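You operate a simulated robot arm through the tools that you are given. There is no shell and no other tool.

You run a simulated robot arm. Do the job below in one go: nothing can be reset, and whatever is moved stays where it is left.

TASK
Set the brush to the board's thickness and run the board through.
Fine: it is the board on the belt; open the dust gate; the board ends brushed and free of dust; hands clear while it runs; switch belt and brush off after.

Only the result counts: the job must be done as asked and must still hold three seconds after the hand-in. Knocking over, shifting, dropping, spilling or breaking anything else fails it.

THE ROBOT
A 6-joint arm with a two-finger parallel gripper, fixed in place. Base frame: the origin is at the foot of the arm, x ahead of it, y to its left, z up. Lengths are in mm, angles in rad, forces in N, time in s.
With the tool pointing down near the work surface it reaches from about 260 to 800 mm from the base axis. Its first joint turns from -2.897 to 2.897 rad. Payload 3.43 kg.
The tool frame sits at the grasp point between the pads (the TCP): z along the fingers, y along the line on which they close. The tips reach 34 mm beyond it. The gripper opens to 128 mm. The fingers are 24 mm wide and 12 mm thick; the gripper's body (48 by 130 mm) begins 96 mm behind the TCP.
Orientation is that of the tool frame in the base frame, as a unit quaternion [x, y, z, w]. With the fingers straight down and closing along the base's y, the tool's x points along the base's -x, its y along +y and its z along -z.

THE INTERFACE
- The arm moves only by the tool step_arm. Its argument "steps" is a list of rows, each an object of numbers (a shift or turn left out is 0, a gripper value left out holds the last): "x", "y", "z": the shift along the tool's x, y, z in mm; "wx", "wy", "wz": the turn, a rotation vector about the tool's x, y, z in rad. In form: [{"x": .., "y": .., "z": .., "wx": .., "wy": .., "wz": ..}, ...]. A call has 1 to 20 rows; each row shifts and turns the commanded pose from where the row before left it, along the tool's axes as they then stand. "grip" is the opening, from 0 (shut) to 1 (fully open), set as the call begins (left out, the last holds). Rows are played at 5 a second. More than 50 mm and 0.15 rad between two rows, or a gripper value outside its range, and nothing of the call is played. Where a pose cannot be reached the arm comes as near as it can. A force on the tool above 70 N (or 10 N above the force at the start of the call, whichever is more), or a blocked arm, ends the call early, and 0.2 s more pass. Each finger travels about 45 mm/s and halts on what it meets, pressing with about 45 N; the grip force reading is that of the motor and also rises with nothing between the fingers. The clock runs only during rows and for 0.2 s after the last one: add rows that do not move to give the fingers time. It gives the time, the measured TCP pose, the force on the tool (base axes), the opening and the grip force at its end, in the units of the frame above (readings bear some noise), with the torque about the TCP (base axes, N m) and any sound that the robot's microphone picked up.
- Cameras (640 x 400 px; columns grow to the right, rows downward): "scene" is fixed at [220.6, -650.9, 1513.5]; the picture's right is [1.00, -0.09, 0.00], its down [-0.03, -0.30, -0.96] and it looks along [0.08, 0.95, -0.30] (base axes); focal length 334 px, centre (320, 200). "wrist" rides on the gripper at [76, -11, -160] in the tool frame; the picture's right is [0.15, 0.99, 0.00], its down [-0.88, 0.13, -0.46] and it looks along [-0.45, 0.07, 0.89] (tool axes); focal length 234 px, centre (320, 200). There is no depth. A picture from a camera that has moved, and an enlarged one, comes with that camera's place and axes in the base frame and with its lens.
- capture(camera): a new picture of that camera. The clock stands still meanwhile.
- enlarge(camera, box): a new picture of the part [left, top, right, bottom] of that camera's present view, enlarged. The clock stands still meanwhile.
- finish_job(): hands the job in; it is judged then, once.

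Places have to be worked out from the pictures, the camera data and where the tool is seen. Open the gripper and draw the arm clear of the work before you hand the job in, unless the task says otherwise.

The tools are called after "Emit:" as name(argument=value, ...) on one line, values as JSON. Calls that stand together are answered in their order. step_arm: Moves the arm, as the interface text tells. Its arguments: {"type":"object","properties":{"steps":{"type":"array"},"grip":{"type":"number"}},"required":["steps"]} The other tools are called the same way: capture (camera) takes a picture; enlarge (camera, box) takes an enlarged picture of a part of a camera's view; finish_job () hands the job in.

At the start:

```text
t: 0.0
ee_pos: [324.0, 192.9, 1324.3]
tcp_rot: [0.0, 1.0, 0.0, 0.0]
contact_force: [0.2, 0.1, -1.0]
moment: [0.01, 0.04, 0.01]
width: 128.0
grasp_force: 0.0
```

scene: 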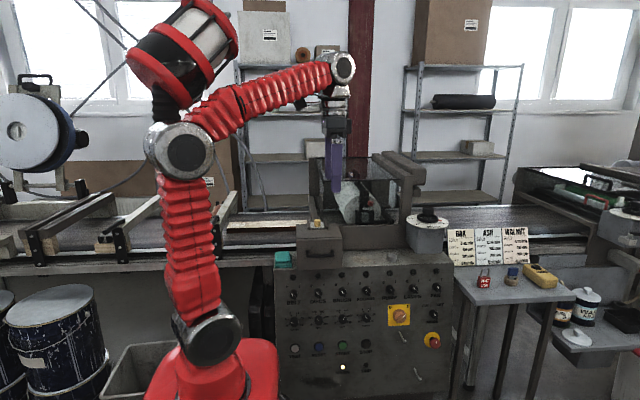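
wrist: 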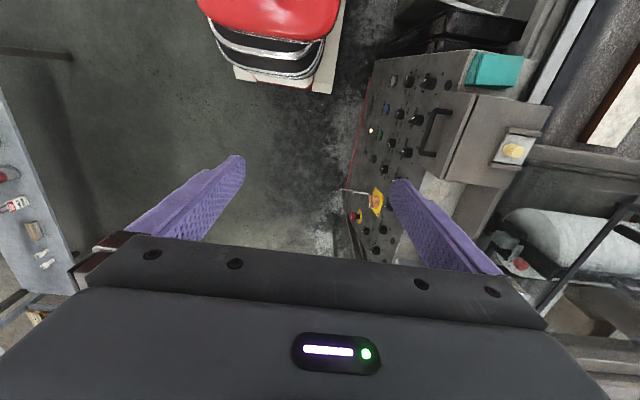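

I start by looking closely at the control panel, the machine and the cards in the scene view to learn the layout.

Emit:
enlarge(camera="scene", box=[270, 240, 460, 400])

Emit:
enlarge(camera="scene", box=[270, 130, 450, 260])

Emit:
enlarge(camera="scene", box=[440, 220, 560, 300])

Emit:
enlarge(camera="scene", box=[0, 160, 330, 300])

```text
2.50 times, centred on (365, 320) of scene
camera zoom: at [220.6, -650.9, 1513.5], right [1.0, -0.09, 0.0], down [-0.03, -0.3, -0.96], along [0.08, 0.95, -0.3], focal length 834 px, centre (208, -100)
```

zoom: 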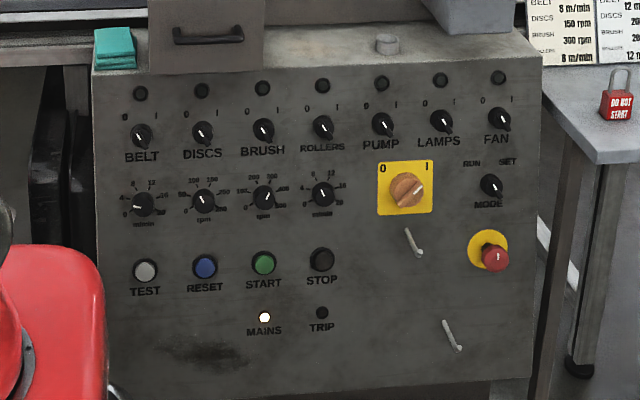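

```text
3.08 times, centred on (360, 195) of scene
camera zoom: at [220.6, -650.9, 1513.5], right [1.0, -0.09, 0.0], down [-0.03, -0.3, -0.96], along [0.08, 0.95, -0.3], focal length 1026 px, centre (197, 215)
```

zoom: 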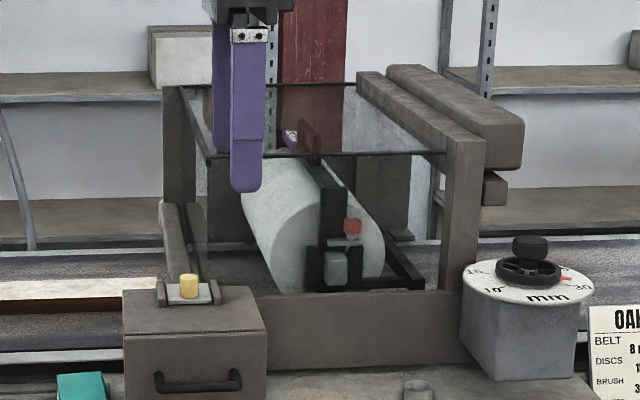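

```text
5.00 times, centred on (500, 260) of scene
camera zoom: at [220.6, -650.9, 1513.5], right [1.0, -0.09, 0.0], down [-0.03, -0.3, -0.96], along [0.08, 0.95, -0.3], focal length 1668 px, centre (-580, -100)
```

zoom: 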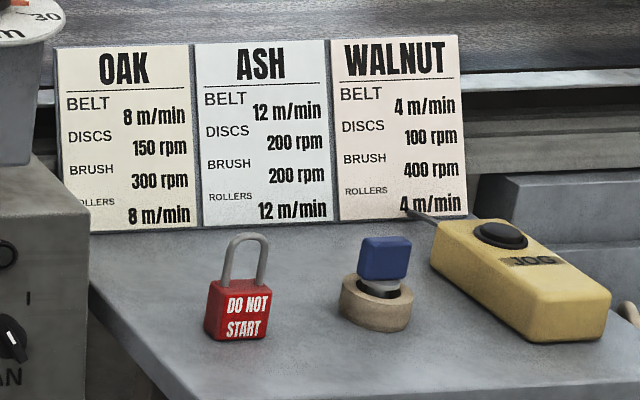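

```text
1.94 times, centred on (165, 230) of scene
camera zoom: at [220.6, -650.9, 1513.5], right [1.0, -0.09, 0.0], down [-0.03, -0.3, -0.96], along [0.08, 0.95, -0.3], focal length 647 px, centre (621, 142)
```

zoom: 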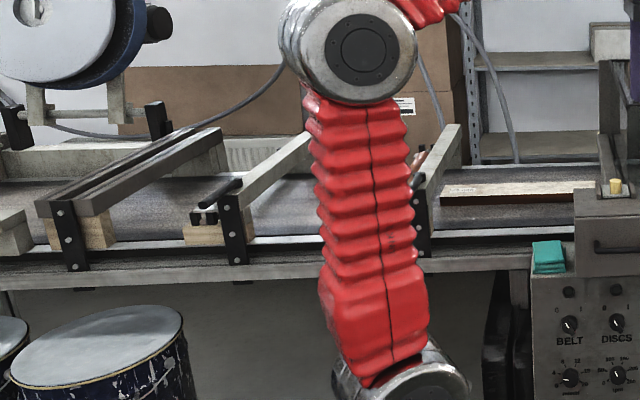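

The panel shows BELT/DISCS/BRUSH/ROLLERS/PUMP/LAMPS/FAN switches, speed knobs, MODE, a main switch and START/STOP; the mm dial with a handwheel stands at the machine's right. I look at the rest of the scene for the dust gate and the board.

Emit:
enlarge(camera="scene", box=[500, 150, 640, 240])

Emit:
enlarge(camera="scene", box=[530, 240, 640, 360])

Emit:
enlarge(camera="scene", box=[200, 190, 320, 270])

Emit:
enlarge(camera="scene", box=[280, 262, 380, 322])

Emit:
enlarge(camera="scene", box=[360, 262, 460, 322])

Emit:
enlarge(camera="scene", box=[0, 60, 250, 200])

Emit:
enlarge(camera="scene", box=[300, 130, 400, 230])

Emit:
enlarge(camera="scene", box=[395, 200, 455, 260])

```text
4.44 times, centred on (570, 195) of scene
camera zoom: at [220.6, -650.9, 1513.5], right [1.0, -0.09, 0.0], down [-0.03, -0.3, -0.96], along [0.08, 0.95, -0.3], focal length 1483 px, centre (-791, 222)
```

zoom: 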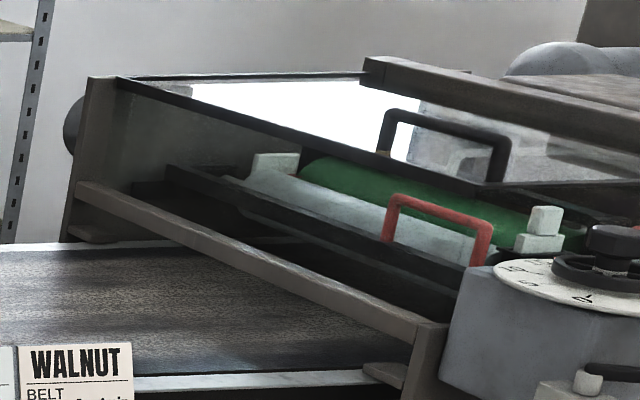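

```text
3.33 times, centred on (585, 300) of scene
camera zoom: at [220.6, -650.9, 1513.5], right [1.0, -0.09, 0.0], down [-0.03, -0.3, -0.96], along [0.08, 0.95, -0.3], focal length 1112 px, centre (-563, -133)
```

zoom: 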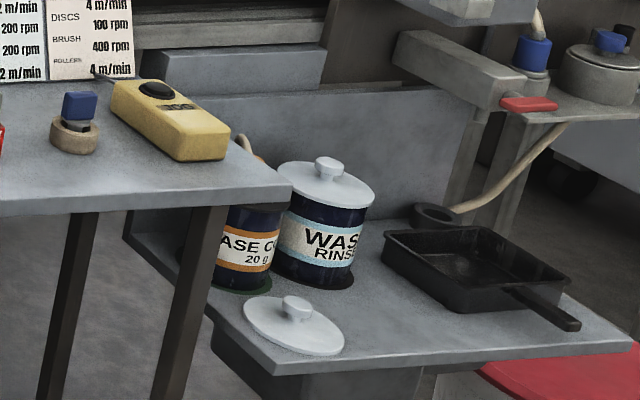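

```text
5.00 times, centred on (260, 230) of scene
camera zoom: at [220.6, -650.9, 1513.5], right [1.0, -0.09, 0.0], down [-0.03, -0.3, -0.96], along [0.08, 0.95, -0.3], focal length 1668 px, centre (620, 50)
```

zoom: 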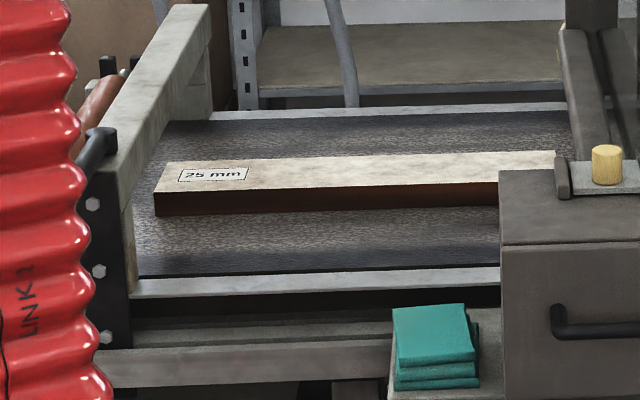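

```text
6.40 times, centred on (330, 292) of scene
camera zoom: at [220.6, -650.9, 1513.5], right [1.0, -0.09, 0.0], down [-0.03, -0.3, -0.96], along [0.08, 0.95, -0.3], focal length 2135 px, centre (256, -389)
```

zoom: 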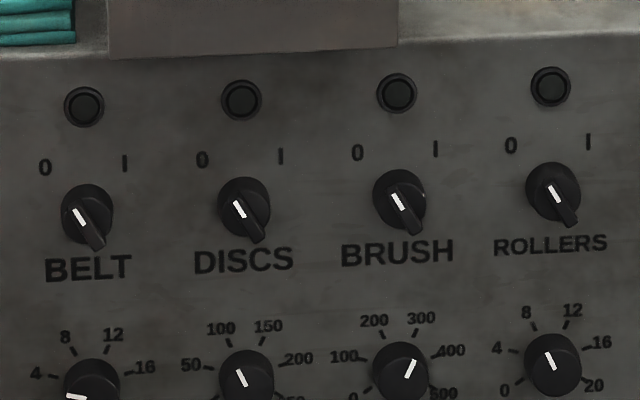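

```text
6.40 times, centred on (410, 292) of scene
camera zoom: at [220.6, -650.9, 1513.5], right [1.0, -0.09, 0.0], down [-0.03, -0.3, -0.96], along [0.08, 0.95, -0.3], focal length 2135 px, centre (-256, -389)
```

zoom: 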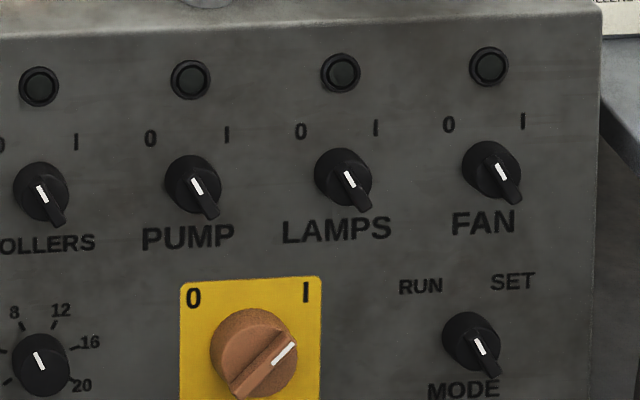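

```text
2.56 times, centred on (125, 130) of scene
camera zoom: at [220.6, -650.9, 1513.5], right [1.0, -0.09, 0.0], down [-0.03, -0.3, -0.96], along [0.08, 0.95, -0.3], focal length 854 px, centre (819, 379)
```

zoom: 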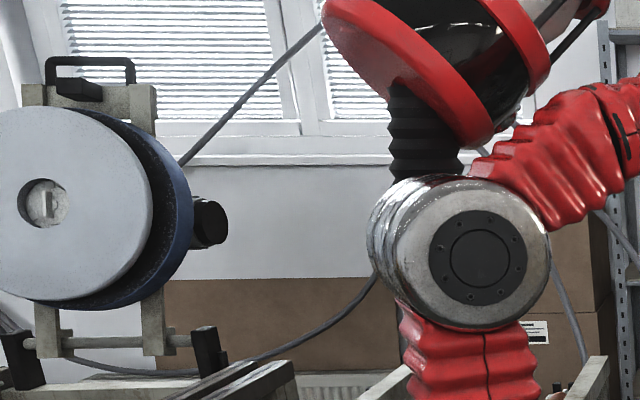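

```text
4.00 times, centred on (350, 180) of scene
camera zoom: at [220.6, -650.9, 1513.5], right [1.0, -0.09, 0.0], down [-0.03, -0.3, -0.96], along [0.08, 0.95, -0.3], focal length 1334 px, centre (200, 280)
```

zoom: 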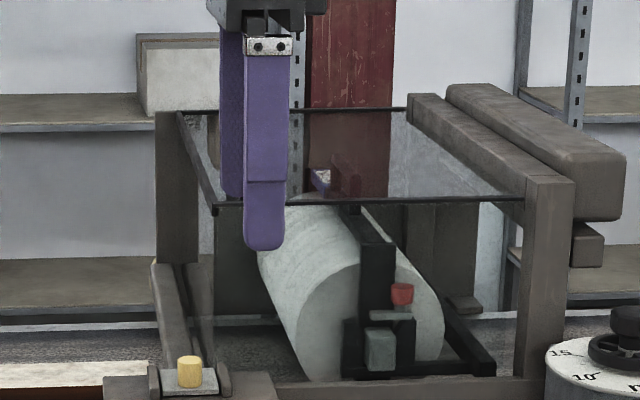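

```text
6.67 times, centred on (425, 230) of scene
camera zoom: at [220.6, -650.9, 1513.5], right [1.0, -0.09, 0.0], down [-0.03, -0.3, -0.96], along [0.08, 0.95, -0.3], focal length 2224 px, centre (-380, 0)
```

zoom: 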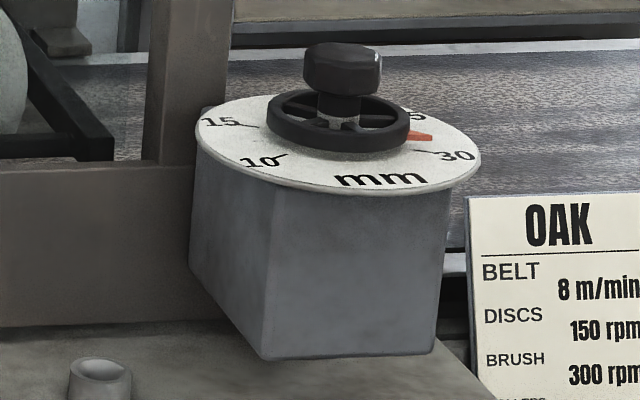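

The board label reads "25 mm" and the dial's red pointer sits somewhere between 25 and 30. I look closer at the yellow knob on the box (a possible dust gate slide) and other candidates.

Emit:
enlarge(camera="scene", box=[290, 205, 350, 265])

Emit:
enlarge(camera="wrist", box=[360, 40, 560, 270])

Emit:
enlarge(camera="wrist", box=[480, 60, 640, 300])

Emit:
enlarge(camera="scene", box=[235, 210, 295, 240])

Emit:
enlarge(camera="scene", box=[0, 200, 140, 270])

Emit:
enlarge(camera="scene", box=[380, 300, 450, 400])

Emit:
enlarge(camera="scene", box=[280, 300, 380, 400])

```text
6.67 times, centred on (320, 235) of scene
camera zoom: at [220.6, -650.9, 1513.5], right [1.0, -0.09, 0.0], down [-0.03, -0.3, -0.96], along [0.08, 0.95, -0.3], focal length 2224 px, centre (320, -33)
```

zoom: 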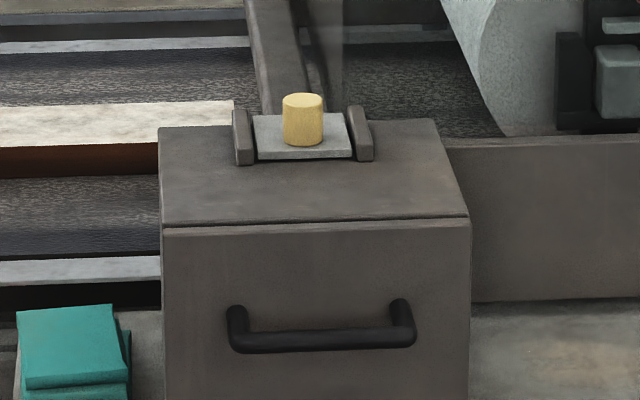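

```text
1.74 times, centred on (460, 155) of wrist
camera zoom: at [250.4, 182.4, 1484.0], right [-0.15, 0.99, 0.0], down [0.88, 0.13, 0.46], along [0.45, 0.07, -0.89], focal length 407 px, centre (76, 278)
```

zoom: 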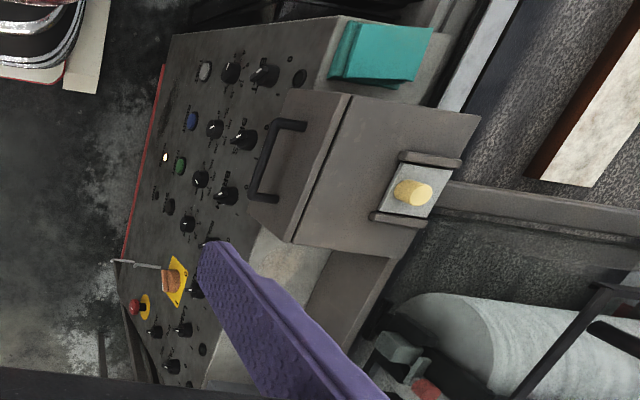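

```text
1.67 times, centred on (560, 180) of wrist
camera zoom: at [250.4, 182.4, 1484.0], right [-0.15, 0.99, 0.0], down [0.88, 0.13, 0.46], along [0.45, 0.07, -0.89], focal length 390 px, centre (-80, 233)
```

zoom: 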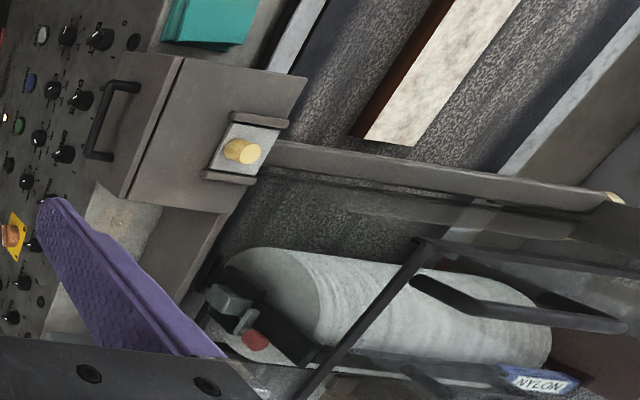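

```text
10.67 times, centred on (265, 225) of scene
camera zoom: at [220.6, -650.9, 1513.5], right [1.0, -0.09, 0.0], down [-0.03, -0.3, -0.96], along [0.08, 0.95, -0.3], focal length 3558 px, centre (907, -67)
```

zoom: 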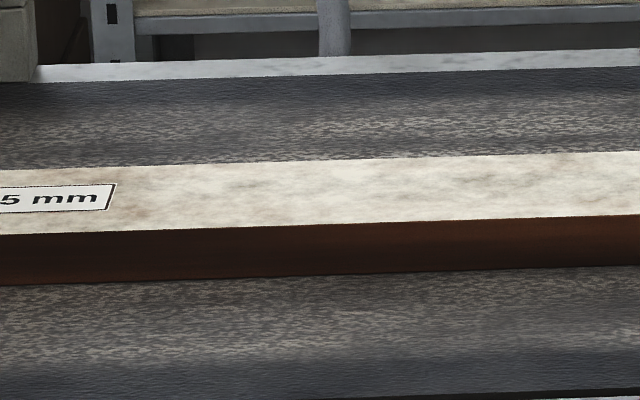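

```text
4.57 times, centred on (70, 235) of scene
camera zoom: at [220.6, -650.9, 1513.5], right [1.0, -0.09, 0.0], down [-0.03, -0.3, -0.96], along [0.08, 0.95, -0.3], focal length 1525 px, centre (1463, 40)
```

zoom: 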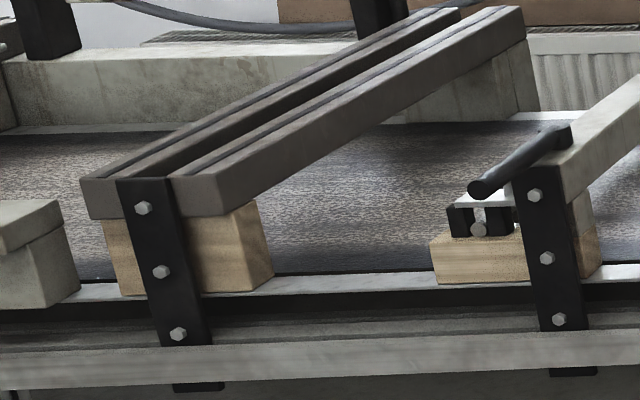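

```text
4.00 times, centred on (415, 350) of scene
camera zoom: at [220.6, -650.9, 1513.5], right [1.0, -0.09, 0.0], down [-0.03, -0.3, -0.96], along [0.08, 0.95, -0.3], focal length 1334 px, centre (-60, -400)
```

zoom: 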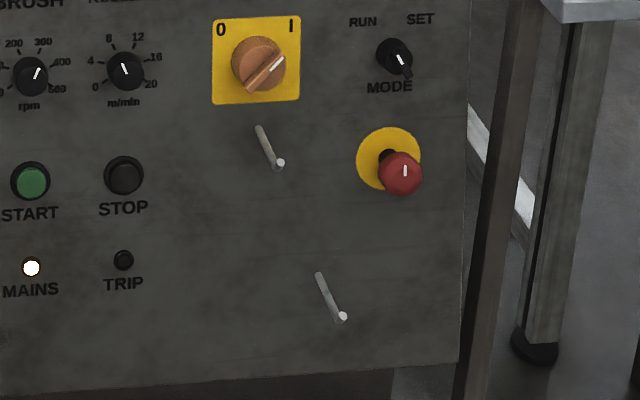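

```text
4.00 times, centred on (330, 350) of scene
camera zoom: at [220.6, -650.9, 1513.5], right [1.0, -0.09, 0.0], down [-0.03, -0.3, -0.96], along [0.08, 0.95, -0.3], focal length 1334 px, centre (280, -400)
```

zoom: 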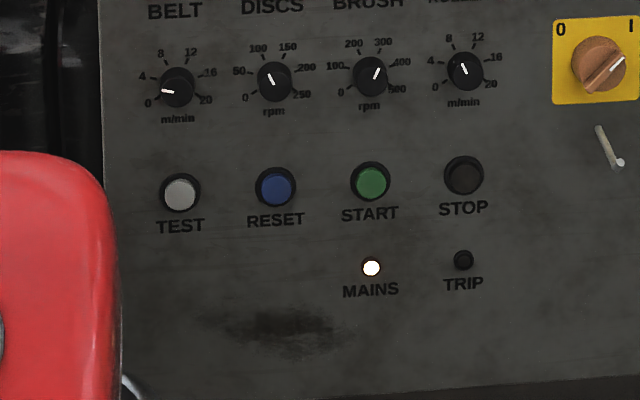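

Triangulating the two views puts the yellow knob of the gate slide near (317, 577, 1031), the BELT switch near (214, 477, 783) and START near (410, 477, 524). I turn the tool -90° about its axis so that the wrist camera looks toward the machine.

Emit:
step_arm(steps=[{"wz": -0.143}, {"wz": -0.143}, {"wz": -0.143}, {"wz": -0.143}, {"wz": -0.143}, {"wz": -0.143}, {"wz": -0.143}, {"wz": -0.143}, {"wz": -0.143}, {"wz": -0.143}, {"wz": -0.141}, {}])

```text
t: 2.6
ee_pos: [326.0, 193.1, 1325.0]
tcp_rot: [0.708, -0.706, 0.0, 0.0]
contact_force: [-0.3, -0.2, -0.7]
moment: [-0.02, -0.05, 0.02]
width: 128.0
grasp_force: 0.0
```

The tool turned as commanded with no contact. I take pictures from both cameras to see the machine from the new viewpoint.

Emit:
capture(camera="wrist")

Emit:
capture(camera="scene")

```text
taken
camera wrist: at [337.3, 117.8, 1483.9], right [-0.99, -0.15, 0.0], down [-0.13, 0.88, 0.46], along [-0.07, 0.45, -0.89], focal length 234 px, centre (320, 200)
```

wrist: 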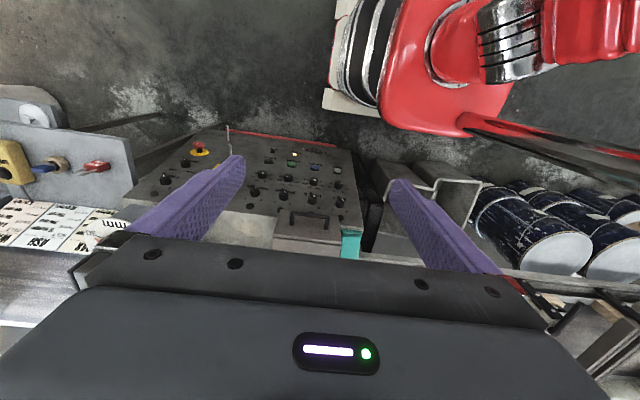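

```text
taken
```

scene: 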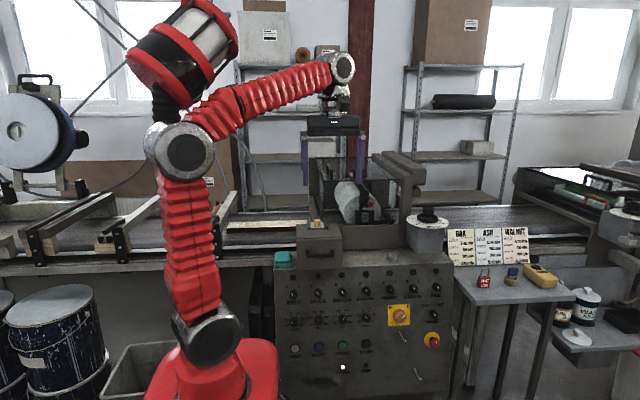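

The tool is at (326, 193, 1325) with the camera on its near side. I move forward over the box (staying above the hood whose corner I put at about (348, 658, 1174)) to look straight down at the gate slide and the machine top.

Emit:
step_arm(steps=[{"x": -35}, {"x": -35}, {"x": -35}, {"x": -35}, {"x": -35}, {"x": -35}, {"x": -35}, {"x": -35}, {"x": -35}, {"x": -35}, {}])

Emit:
capture(camera="wrist")

Emit:
capture(camera="scene")

```text
t: 5.0
ee_pos: [314.2, 520.5, 1287.4]
tcp_rot: [0.707, -0.707, 0.0, -0.002]
contact_force: [0.3, 0.0, 0.0]
moment: [0.0, -0.04, -0.03]
width: 127.9
grasp_force: 0.0
out of reach, approached as far as the arm can: row 8, 9, 10
```

```text
taken
camera wrist: at [324.9, 444.2, 1447.7], right [-0.99, -0.15, 0.0], down [-0.13, 0.88, 0.46], along [-0.07, 0.45, -0.89], focal length 234 px, centre (320, 200)
```

wrist: 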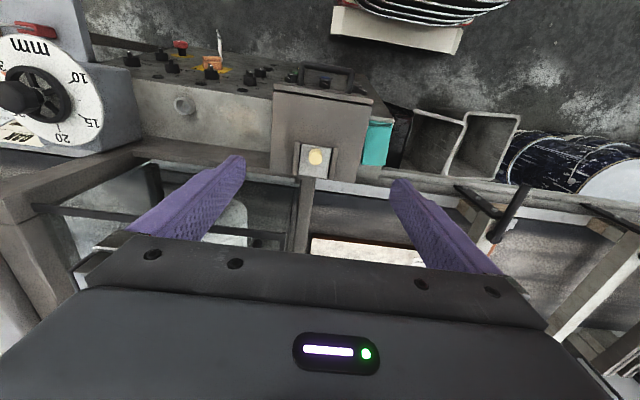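

```text
taken
```

scene: 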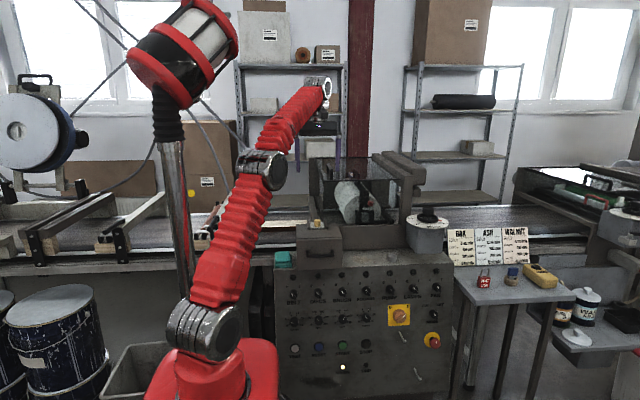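

The arm got to (314, 520, 1287) at the edge of its high reach; from here the dial is well visible at the left. I enlarge the dial and the gate slide.

Emit:
enlarge(camera="wrist", box=[0, 10, 150, 160])

Emit:
enlarge(camera="wrist", box=[260, 70, 400, 210])

Emit:
enlarge(camera="wrist", box=[120, 30, 320, 150])

Emit:
enlarge(camera="wrist", box=[0, 140, 320, 300])

```text
2.67 times, centred on (75, 85) of wrist
camera zoom: at [324.9, 444.2, 1447.7], right [-0.99, -0.15, 0.0], down [-0.13, 0.88, 0.46], along [-0.07, 0.45, -0.89], focal length 624 px, centre (973, 507)
```

zoom: 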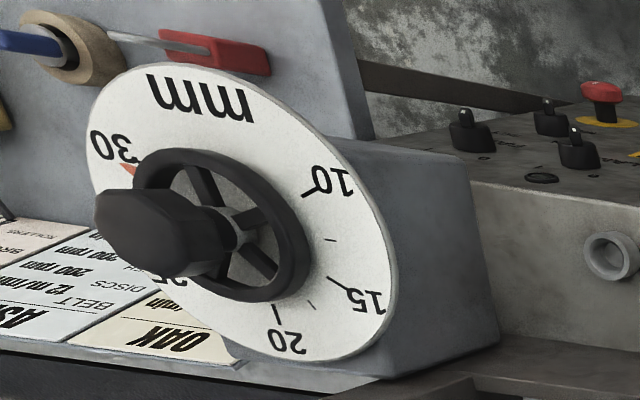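

```text
2.86 times, centred on (330, 140) of wrist
camera zoom: at [324.9, 444.2, 1447.7], right [-0.99, -0.15, 0.0], down [-0.13, 0.88, 0.46], along [-0.07, 0.45, -0.89], focal length 669 px, centre (291, 371)
```

zoom: 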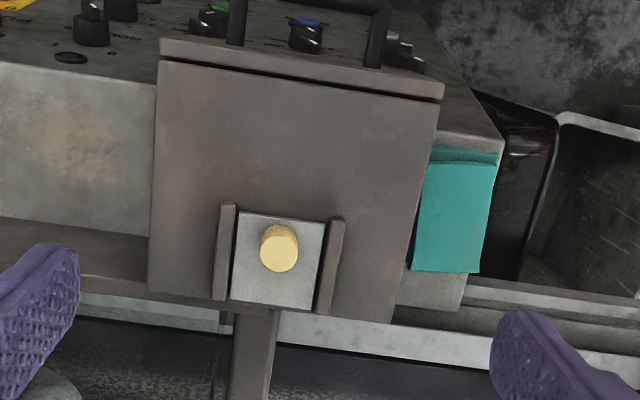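

```text
3.20 times, centred on (220, 90) of wrist
camera zoom: at [324.9, 444.2, 1447.7], right [-0.99, -0.15, 0.0], down [-0.13, 0.88, 0.46], along [-0.07, 0.45, -0.89], focal length 749 px, centre (640, 552)
```

zoom: 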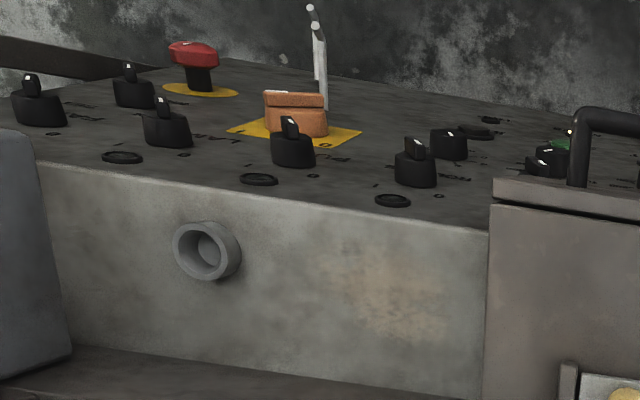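

```text
2.00 times, centred on (160, 220) of wrist
camera zoom: at [324.9, 444.2, 1447.7], right [-0.99, -0.15, 0.0], down [-0.13, 0.88, 0.46], along [-0.07, 0.45, -0.89], focal length 468 px, centre (640, 160)
```

zoom: 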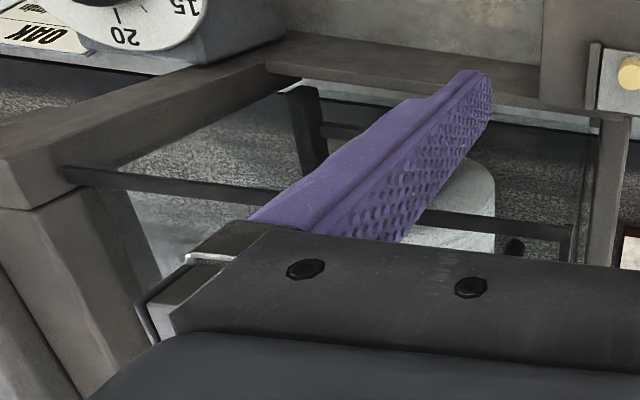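

The dial runs 10→30 clockwise (from above), centre near (744, 521, 1044), its red pointer close to 30. I zoom harder onto the pointer and the gate plate with its rails.

Emit:
enlarge(camera="wrist", box=[290, 130, 350, 190])

Emit:
enlarge(camera="wrist", box=[10, 25, 100, 125])

Emit:
enlarge(camera="scene", box=[300, 210, 340, 240])

Emit:
enlarge(camera="scene", box=[400, 200, 450, 240])

```text
6.67 times, centred on (320, 160) of wrist
camera zoom: at [324.9, 444.2, 1447.7], right [-0.99, -0.15, 0.0], down [-0.13, 0.88, 0.46], along [-0.07, 0.45, -0.89], focal length 1561 px, centre (320, 467)
```

zoom: 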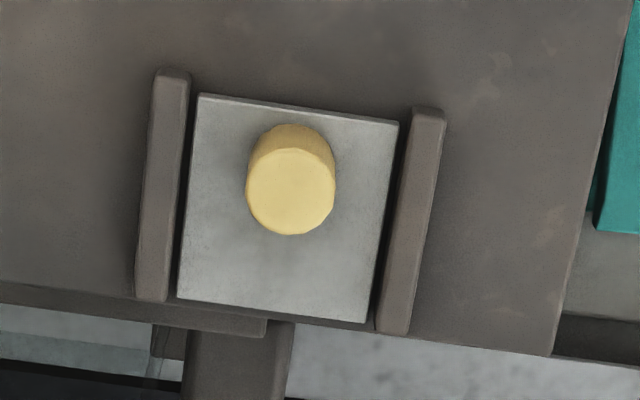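

```text
4.00 times, centred on (55, 75) of wrist
camera zoom: at [324.9, 444.2, 1447.7], right [-0.99, -0.15, 0.0], down [-0.13, 0.88, 0.46], along [-0.07, 0.45, -0.89], focal length 937 px, centre (1380, 700)
```

zoom: 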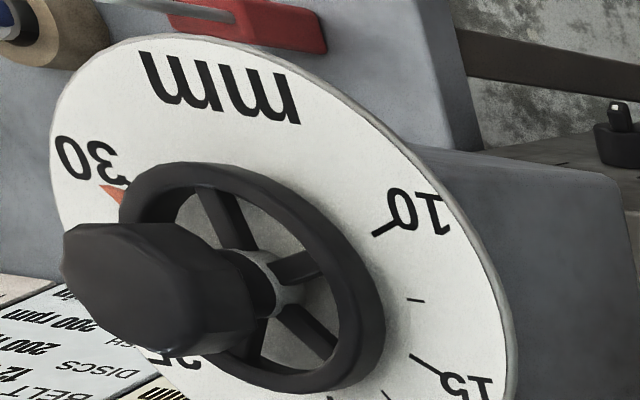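

```text
13.33 times, centred on (320, 225) of scene
camera zoom: at [220.6, -650.9, 1513.5], right [1.0, -0.09, 0.0], down [-0.03, -0.3, -0.96], along [0.08, 0.95, -0.3], focal length 4448 px, centre (320, -133)
```

zoom: 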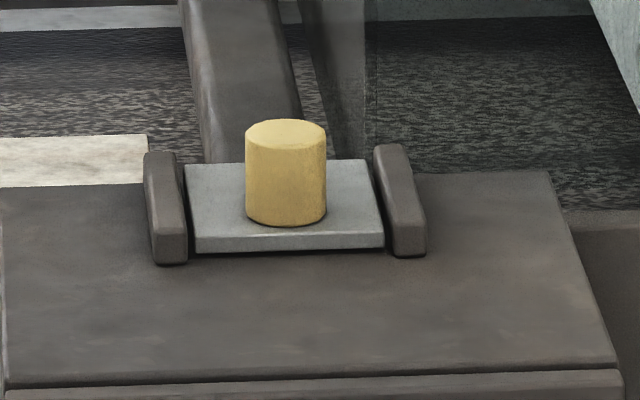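

```text
10.00 times, centred on (425, 220) of scene
camera zoom: at [220.6, -650.9, 1513.5], right [1.0, -0.09, 0.0], down [-0.03, -0.3, -0.96], along [0.08, 0.95, -0.3], focal length 3336 px, centre (-730, 0)
```

zoom: 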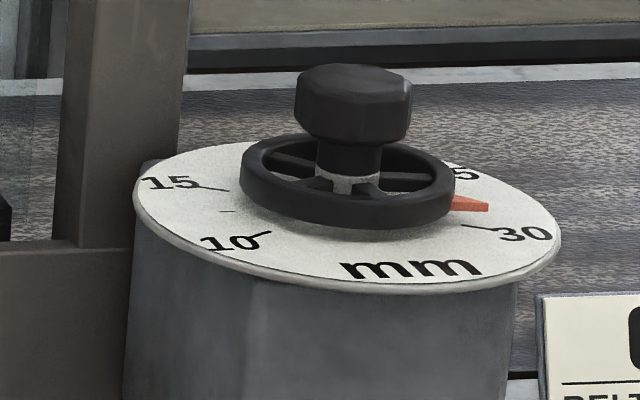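

The gate plate with the yellow knob (top about (315, 566, 1049), ~24 mm wide) sits between two rails running along y, so it should slide along y. I go down part-way and see where the arm really stands.

Emit:
step_arm(steps=[{"z": 35}, {"z": 35}, {"z": 35}, {"z": 35}, {}], grip=0.45)

Emit:
capture(camera="wrist")

```text
t: 6.2
ee_pos: [310.9, 519.7, 1150.0]
tcp_rot: [0.707, -0.707, 0.0, -0.001]
contact_force: [-0.3, 0.0, 0.0]
moment: [-0.02, 0.0, -0.04]
width: 57.6
grasp_force: 0.1
```

```text
taken
camera wrist: at [322.1, 444.9, 1309.1], right [-0.99, -0.15, 0.0], down [-0.13, 0.88, 0.46], along [-0.07, 0.45, -0.89], focal length 234 px, centre (320, 200)
```

wrist: 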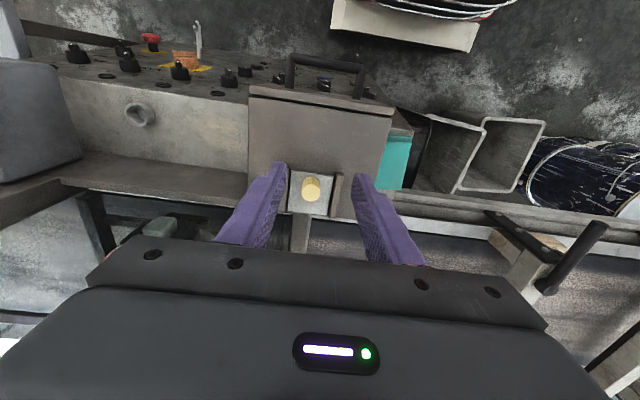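

The commanded pose follows the actual one, so I am at (311, 520, 1150). I enlarge around the knob to refine its place.

Emit:
enlarge(camera="wrist", box=[270, 150, 350, 230])

Emit:
enlarge(camera="scene", box=[280, 170, 360, 240])

```text
5.00 times, centred on (310, 190) of wrist
camera zoom: at [322.1, 444.9, 1309.1], right [-0.99, -0.15, 0.0], down [-0.13, 0.88, 0.46], along [-0.07, 0.45, -0.89], focal length 1171 px, centre (370, 250)
```

zoom: 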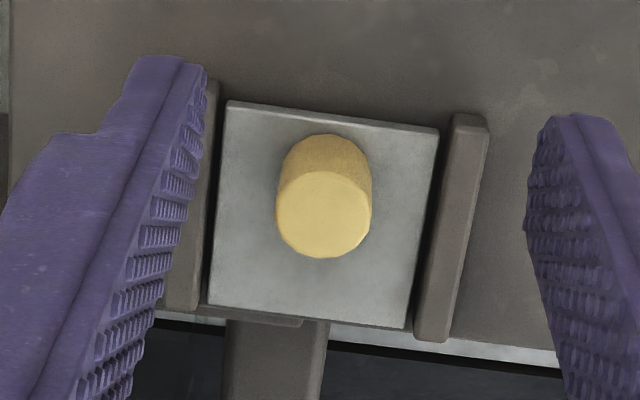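

```text
5.71 times, centred on (320, 205) of scene
camera zoom: at [220.6, -650.9, 1513.5], right [1.0, -0.09, 0.0], down [-0.03, -0.3, -0.96], along [0.08, 0.95, -0.3], focal length 1906 px, centre (320, 171)
```

zoom: 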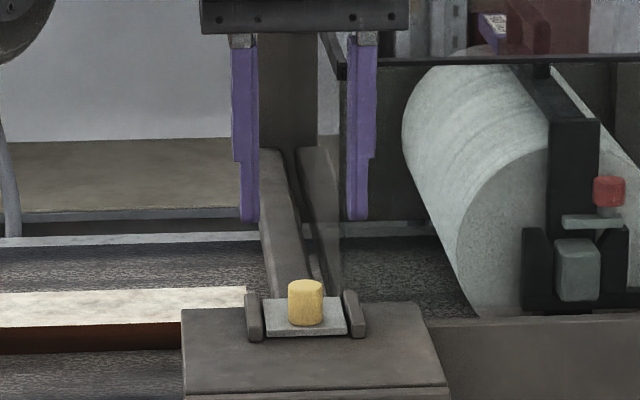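

The knob top is at about (314.5, 567, 1049). I move over it, descend to TCP z≈1066 (tips ~1032, above the rails) and then close on it.

Emit:
step_arm(steps=[{"x": -24, "y": -2}, {"x": -23, "y": -1.6}, {"z": 28}, {"z": 28}, {"z": 28}, {}])

Emit:
capture(camera="wrist")

Emit:
enlarge(camera="scene", box=[280, 180, 360, 240])

```text
t: 7.6
ee_pos: [316.8, 568.3, 1066.5]
tcp_rot: [0.708, -0.706, 0.0, 0.0]
contact_force: [0.1, -0.3, 1.7]
moment: [0.0, 0.04, -0.01]
width: 57.6
grasp_force: 0.0
```

```text
taken
camera wrist: at [328.0, 492.8, 1225.2], right [-0.99, -0.15, 0.0], down [-0.13, 0.88, 0.46], along [-0.07, 0.45, -0.89], focal length 234 px, centre (320, 200)
```

wrist: 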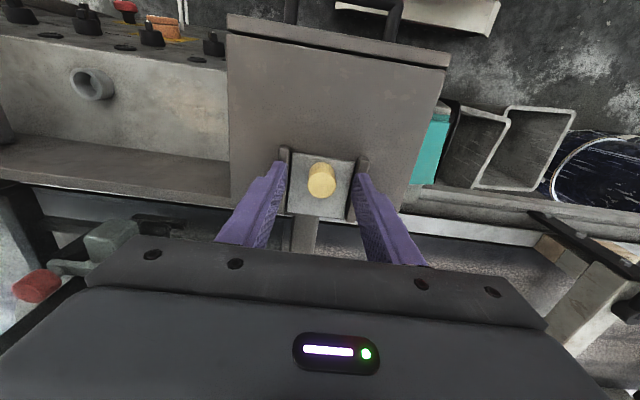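

```text
6.67 times, centred on (320, 210) of scene
camera zoom: at [220.6, -650.9, 1513.5], right [1.0, -0.09, 0.0], down [-0.03, -0.3, -0.96], along [0.08, 0.95, -0.3], focal length 2224 px, centre (320, 133)
```

zoom: 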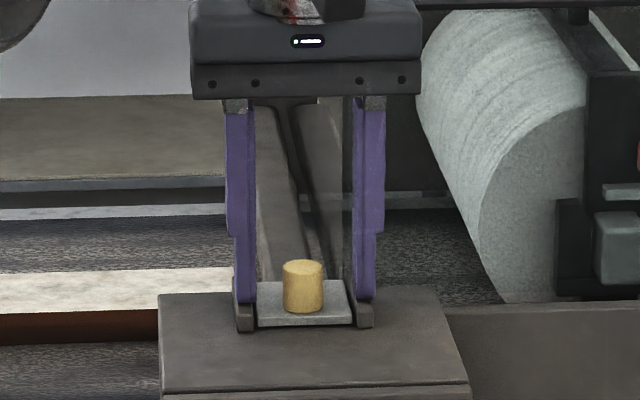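

The fingers straddle the knob, just above the rails. I close on it.

Emit:
step_arm(steps=[{}, {}, {}, {}, {}], grip=0.0)

Emit:
enlarge(camera="wrist", box=[220, 120, 420, 260])

Emit:
enlarge(camera="scene", box=[280, 180, 360, 240])

```text
t: 8.8
ee_pos: [315.9, 568.2, 1065.5]
tcp_rot: [-0.707, 0.707, 0.0, -0.001]
contact_force: [-13.4, -2.8, -3.2]
moment: [0.0, -0.13, -0.01]
width: 23.7
grasp_force: 44.2
```

```text
2.86 times, centred on (320, 190) of wrist
camera zoom: at [327.0, 493.0, 1225.1], right [-0.99, -0.15, 0.0], down [-0.13, 0.88, 0.46], along [-0.07, 0.45, -0.89], focal length 669 px, centre (320, 229)
```

zoom: 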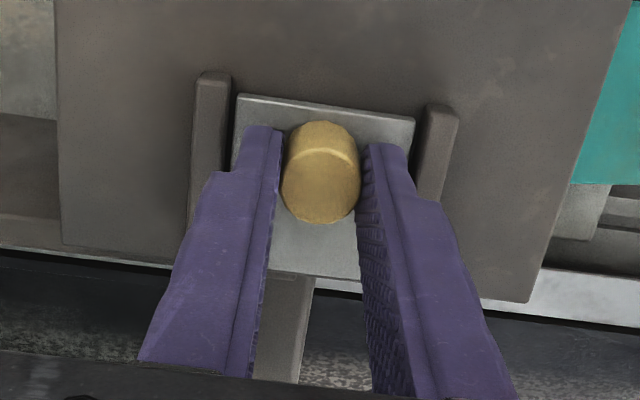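

```text
6.67 times, centred on (320, 210) of scene
camera zoom: at [220.6, -650.9, 1513.5], right [1.0, -0.09, 0.0], down [-0.03, -0.3, -0.96], along [0.08, 0.95, -0.3], focal length 2224 px, centre (320, 133)
```

zoom: 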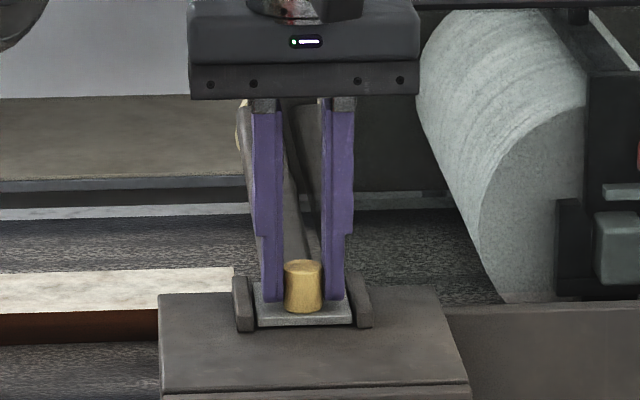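

The knob is held at 23.7 mm. I try sliding the gate gently toward me (-y) and read the force.

Emit:
step_arm(steps=[{"x": 2, "y": -0.5}, {"x": 2, "y": -0.5}, {"x": 2}, {"x": 2}])

```text
t: 9.8
ee_pos: [315.1, 559.9, 1066.2]
tcp_rot: [0.708, -0.706, -0.001, 0.001]
contact_force: [-30.9, 1.3, -7.5]
moment: [0.07, 0.35, -0.03]
width: 23.7
grasp_force: 44.9
```

It moved 8 mm toward -y with almost no resistance in y; the sideways force comes from my slight x offset, which I relieve. I look whether the plate moved with it.

Emit:
step_arm(steps=[{"y": 0.9}, {"y": 0.9}])

Emit:
enlarge(camera="wrist", box=[220, 120, 420, 260])

Emit:
enlarge(camera="scene", box=[280, 180, 360, 240])

```text
t: 10.4
ee_pos: [315.2, 560.2, 1065.3]
tcp_rot: [-0.707, 0.707, -0.001, 0.0]
contact_force: [-22.9, 0.3, -15.7]
moment: [0.91, 0.13, -0.01]
width: 23.6
grasp_force: 45.0
```

```text
2.86 times, centred on (320, 190) of wrist
camera zoom: at [326.8, 485.0, 1225.1], right [-0.99, -0.15, 0.0], down [-0.13, 0.88, 0.45], along [-0.07, 0.45, -0.89], focal length 669 px, centre (320, 229)
```

zoom: 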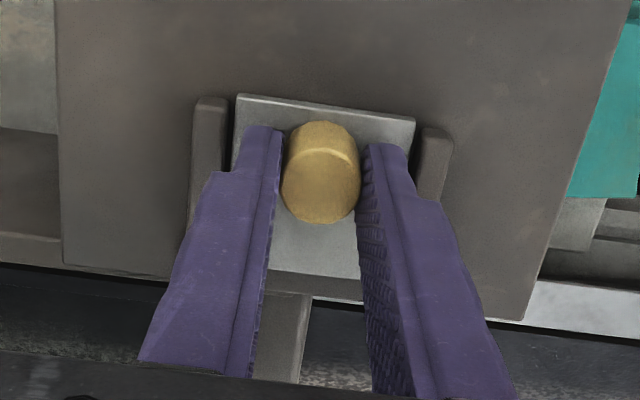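

```text
6.67 times, centred on (320, 210) of scene
camera zoom: at [220.6, -650.9, 1513.5], right [1.0, -0.09, 0.0], down [-0.03, -0.3, -0.96], along [0.08, 0.95, -0.3], focal length 2224 px, centre (320, 133)
```

zoom: 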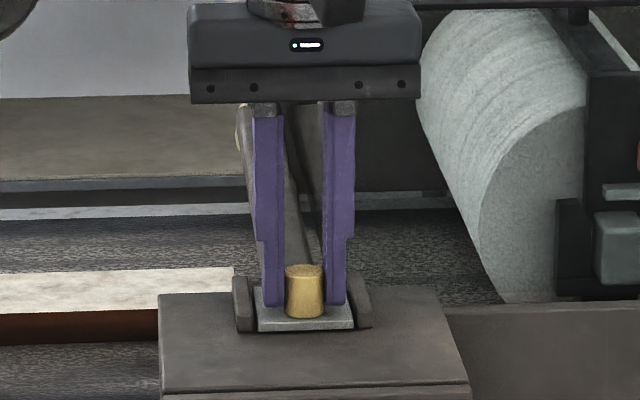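

The plate slid with the knob, its front now beyond the rails, so -y opens it. I keep pulling toward me in small steps while watching for a stop.

Emit:
step_arm(steps=[{"x": 5, "y": 0.5}, {"x": 5, "y": 0.5}, {"x": 5}, {"x": 5}, {"x": 5}])

Emit:
enlarge(camera="wrist", box=[220, 120, 420, 260])

Emit:
enlarge(camera="scene", box=[280, 180, 360, 240])

```text
t: 11.6
ee_pos: [314.8, 534.9, 1066.5]
tcp_rot: [-0.706, 0.708, 0.0, 0.0]
contact_force: [-0.8, 2.6, -7.1]
moment: [-0.39, 0.51, 0.01]
width: 23.2
grasp_force: 44.9
```

```text
2.86 times, centred on (320, 190) of wrist
camera zoom: at [326.6, 459.6, 1225.1], right [-0.99, -0.15, 0.0], down [-0.13, 0.88, 0.46], along [-0.07, 0.45, -0.89], focal length 669 px, centre (320, 229)
```

zoom: 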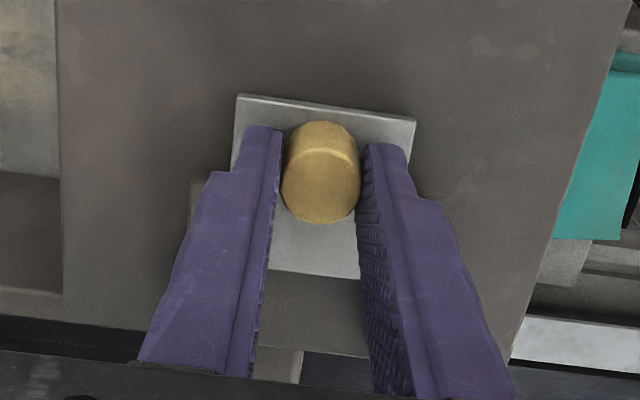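

```text
6.67 times, centred on (320, 210) of scene
camera zoom: at [220.6, -650.9, 1513.5], right [1.0, -0.09, 0.0], down [-0.03, -0.3, -0.96], along [0.08, 0.95, -0.3], focal length 2224 px, centre (320, 133)
```

zoom: 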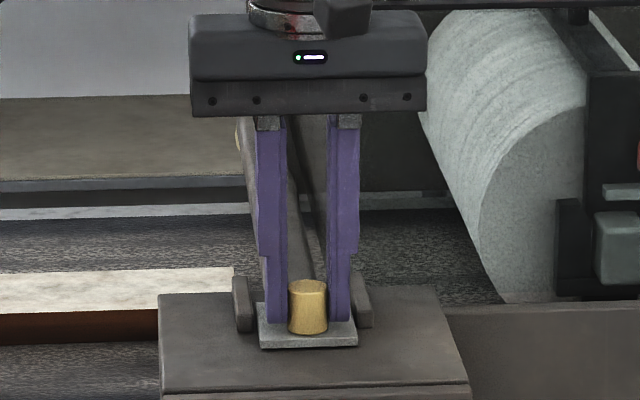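

Pulled 33 mm so far, still sliding freely. I continue until it meets its stop.

Emit:
step_arm(steps=[{"x": 5}, {"x": 5}, {"x": 4}, {"x": 4}])

```text
t: 12.6
ee_pos: [315.0, 519.9, 1066.1]
tcp_rot: [-0.707, 0.707, 0.003, 0.003]
contact_force: [5.4, 32.3, -3.2]
moment: [0.89, 0.81, 0.02]
width: 24.0
grasp_force: 45.3
```

A 32 N resistance in y now shows up at about 48 mm of travel, likely the end stop. I check the pictures.

Emit:
enlarge(camera="wrist", box=[220, 120, 420, 260])

Emit:
enlarge(camera="scene", box=[280, 190, 360, 250])

```text
2.86 times, centred on (320, 190) of wrist
camera zoom: at [326.7, 443.8, 1225.1], right [-0.99, -0.15, 0.0], down [-0.13, 0.88, 0.46], along [-0.07, 0.46, -0.89], focal length 669 px, centre (320, 229)
```

zoom: 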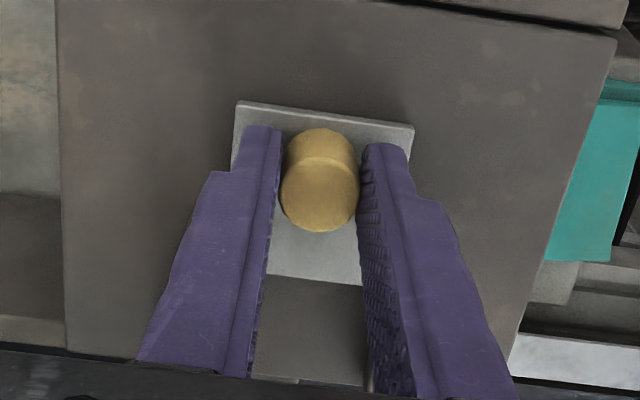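

```text
6.67 times, centred on (320, 220) of scene
camera zoom: at [220.6, -650.9, 1513.5], right [1.0, -0.09, 0.0], down [-0.03, -0.3, -0.96], along [0.08, 0.95, -0.3], focal length 2224 px, centre (320, 67)
```

zoom: 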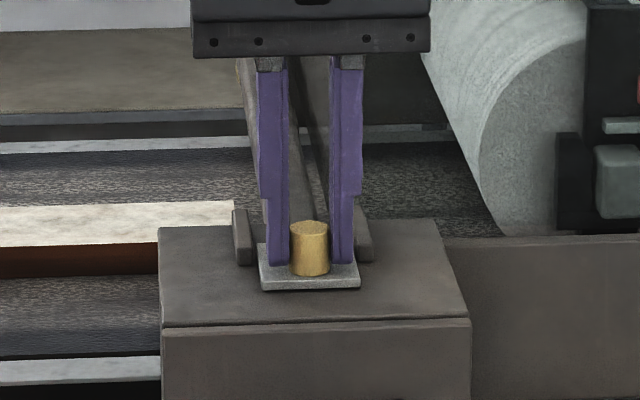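

The plate is against its front stop (the knob even slipped a little in the pads), so the gate is fully open. I ease the load, open the fingers to a modest width and lift off.

Emit:
step_arm(steps=[{"x": -1.5}, {}])

Emit:
step_arm(steps=[{}, {}, {}, {"z": -20}, {"z": -40}, {"z": -40}, {}], grip=0.45)

Emit:
enlarge(camera="scene", box=[280, 180, 360, 240])

Emit:
capture(camera="wrist")

```text
t: 13.2
ee_pos: [315.6, 520.2, 1065.8]
tcp_rot: [0.707, -0.707, -0.001, 0.0]
contact_force: [1.9, 21.7, 1.3]
moment: [1.45, 0.44, -0.01]
width: 23.5
grasp_force: 44.9
```

```text
t: 14.8
ee_pos: [314.4, 516.4, 1165.5]
tcp_rot: [0.707, -0.707, 0.0, 0.0]
contact_force: [0.2, 0.7, 0.2]
moment: [-0.01, 0.01, 0.02]
width: 57.4
grasp_force: 0.0
```

```text
6.67 times, centred on (320, 210) of scene
camera zoom: at [220.6, -650.9, 1513.5], right [1.0, -0.09, 0.0], down [-0.03, -0.3, -0.96], along [0.08, 0.95, -0.3], focal length 2224 px, centre (320, 133)
```

zoom: 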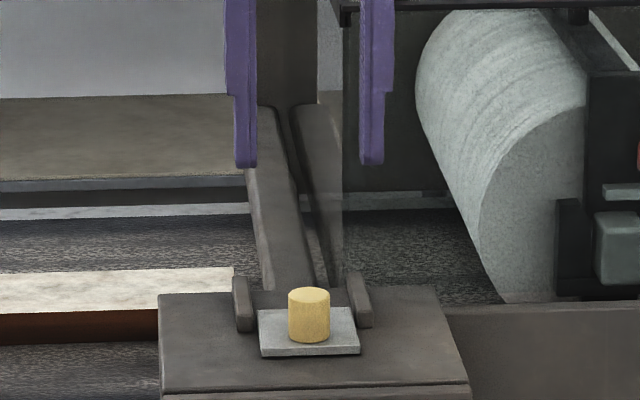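

```text
taken
camera wrist: at [326.3, 441.5, 1325.0], right [-0.99, -0.15, 0.0], down [-0.13, 0.88, 0.46], along [-0.07, 0.45, -0.89], focal length 234 px, centre (320, 200)
```

wrist: 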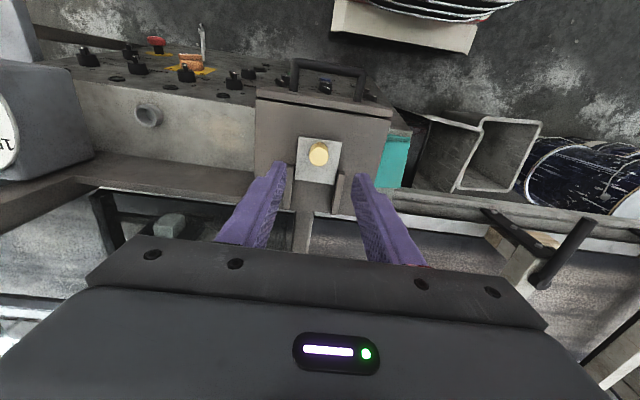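

The gate is open and the fingers are free. Before setting the dial I check the board's label and real thickness with strong zooms.

Emit:
enlarge(camera="scene", box=[224, 215, 256, 239])

Emit:
enlarge(camera="scene", box=[270, 210, 310, 240])

Emit:
enlarge(camera="wrist", box=[280, 180, 640, 400])

```text
16.00 times, centred on (240, 227) of scene
camera zoom: at [220.6, -650.9, 1513.5], right [1.0, -0.09, 0.0], down [-0.03, -0.3, -0.96], along [0.08, 0.95, -0.3], focal length 5338 px, centre (1600, -232)
```

zoom: 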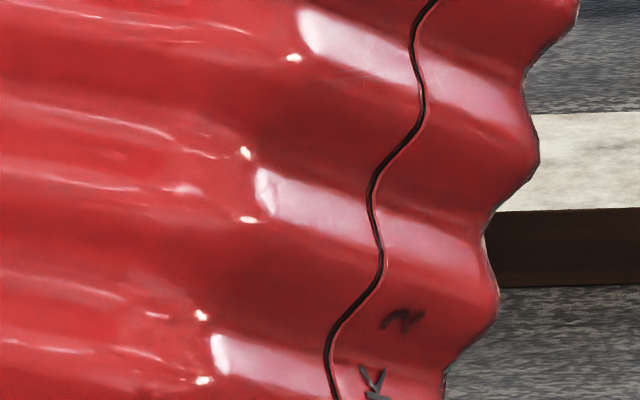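

```text
13.33 times, centred on (290, 225) of scene
camera zoom: at [220.6, -650.9, 1513.5], right [1.0, -0.09, 0.0], down [-0.03, -0.3, -0.96], along [0.08, 0.95, -0.3], focal length 4448 px, centre (720, -133)
```

zoom: 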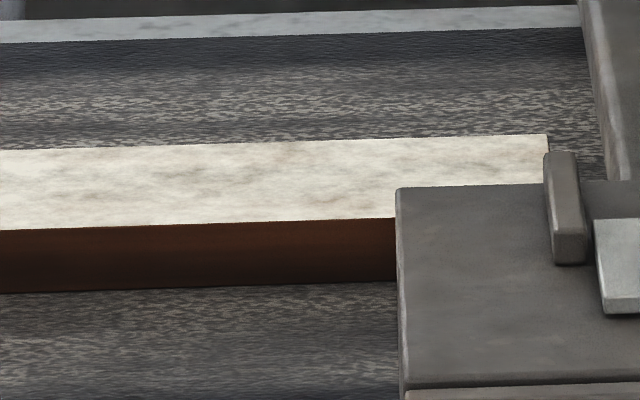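

```text
1.78 times, centred on (460, 290) of wrist
camera zoom: at [326.3, 441.5, 1325.0], right [-0.99, -0.15, 0.0], down [-0.13, 0.88, 0.46], along [-0.07, 0.45, -0.89], focal length 416 px, centre (71, 40)
```

zoom: 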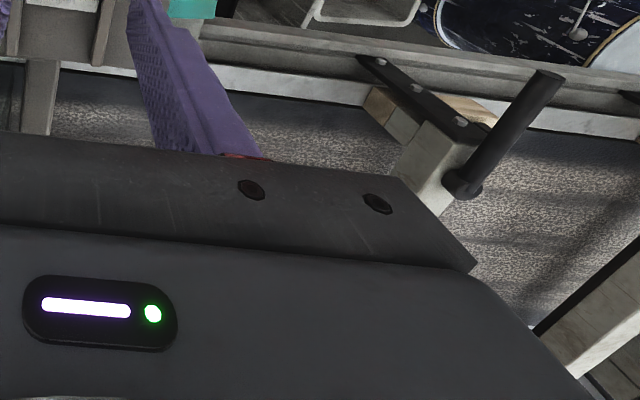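

The two views agree on a board top at z≈906 and a face height of about 25 mm, matching the "25 mm" label. Next is the dial: I back away over the free area and turn the tool so its camera side faces outward, testing whether the wrist can turn that far.

Emit:
step_arm(steps=[{"x": 40, "z": -15}, {"x": 40, "z": -15}, {"x": 40, "z": -15}, {"x": 40, "z": -15}, {"x": 40, "z": -15}, {"wz": -0.145}, {"wz": -0.145}, {"wz": -0.145}, {"wz": -0.145}, {"wz": -0.145}, {"wz": -0.145}, {"wz": -0.145}, {"wz": -0.145}, {"wz": -0.145}, {"wz": -0.145}, {"wz": -0.145}, {"wz": -0.145}, {"wz": -0.145}, {"wz": -0.145}, {"wz": -0.145}])

```text
t: 19.0
ee_pos: [314.6, 317.0, 1240.3]
tcp_rot: [0.954, 0.299, 0.0, 0.001]
contact_force: [0.2, 0.2, -0.2]
moment: [-0.04, 0.01, -0.01]
width: 57.6
grasp_force: 0.1
```

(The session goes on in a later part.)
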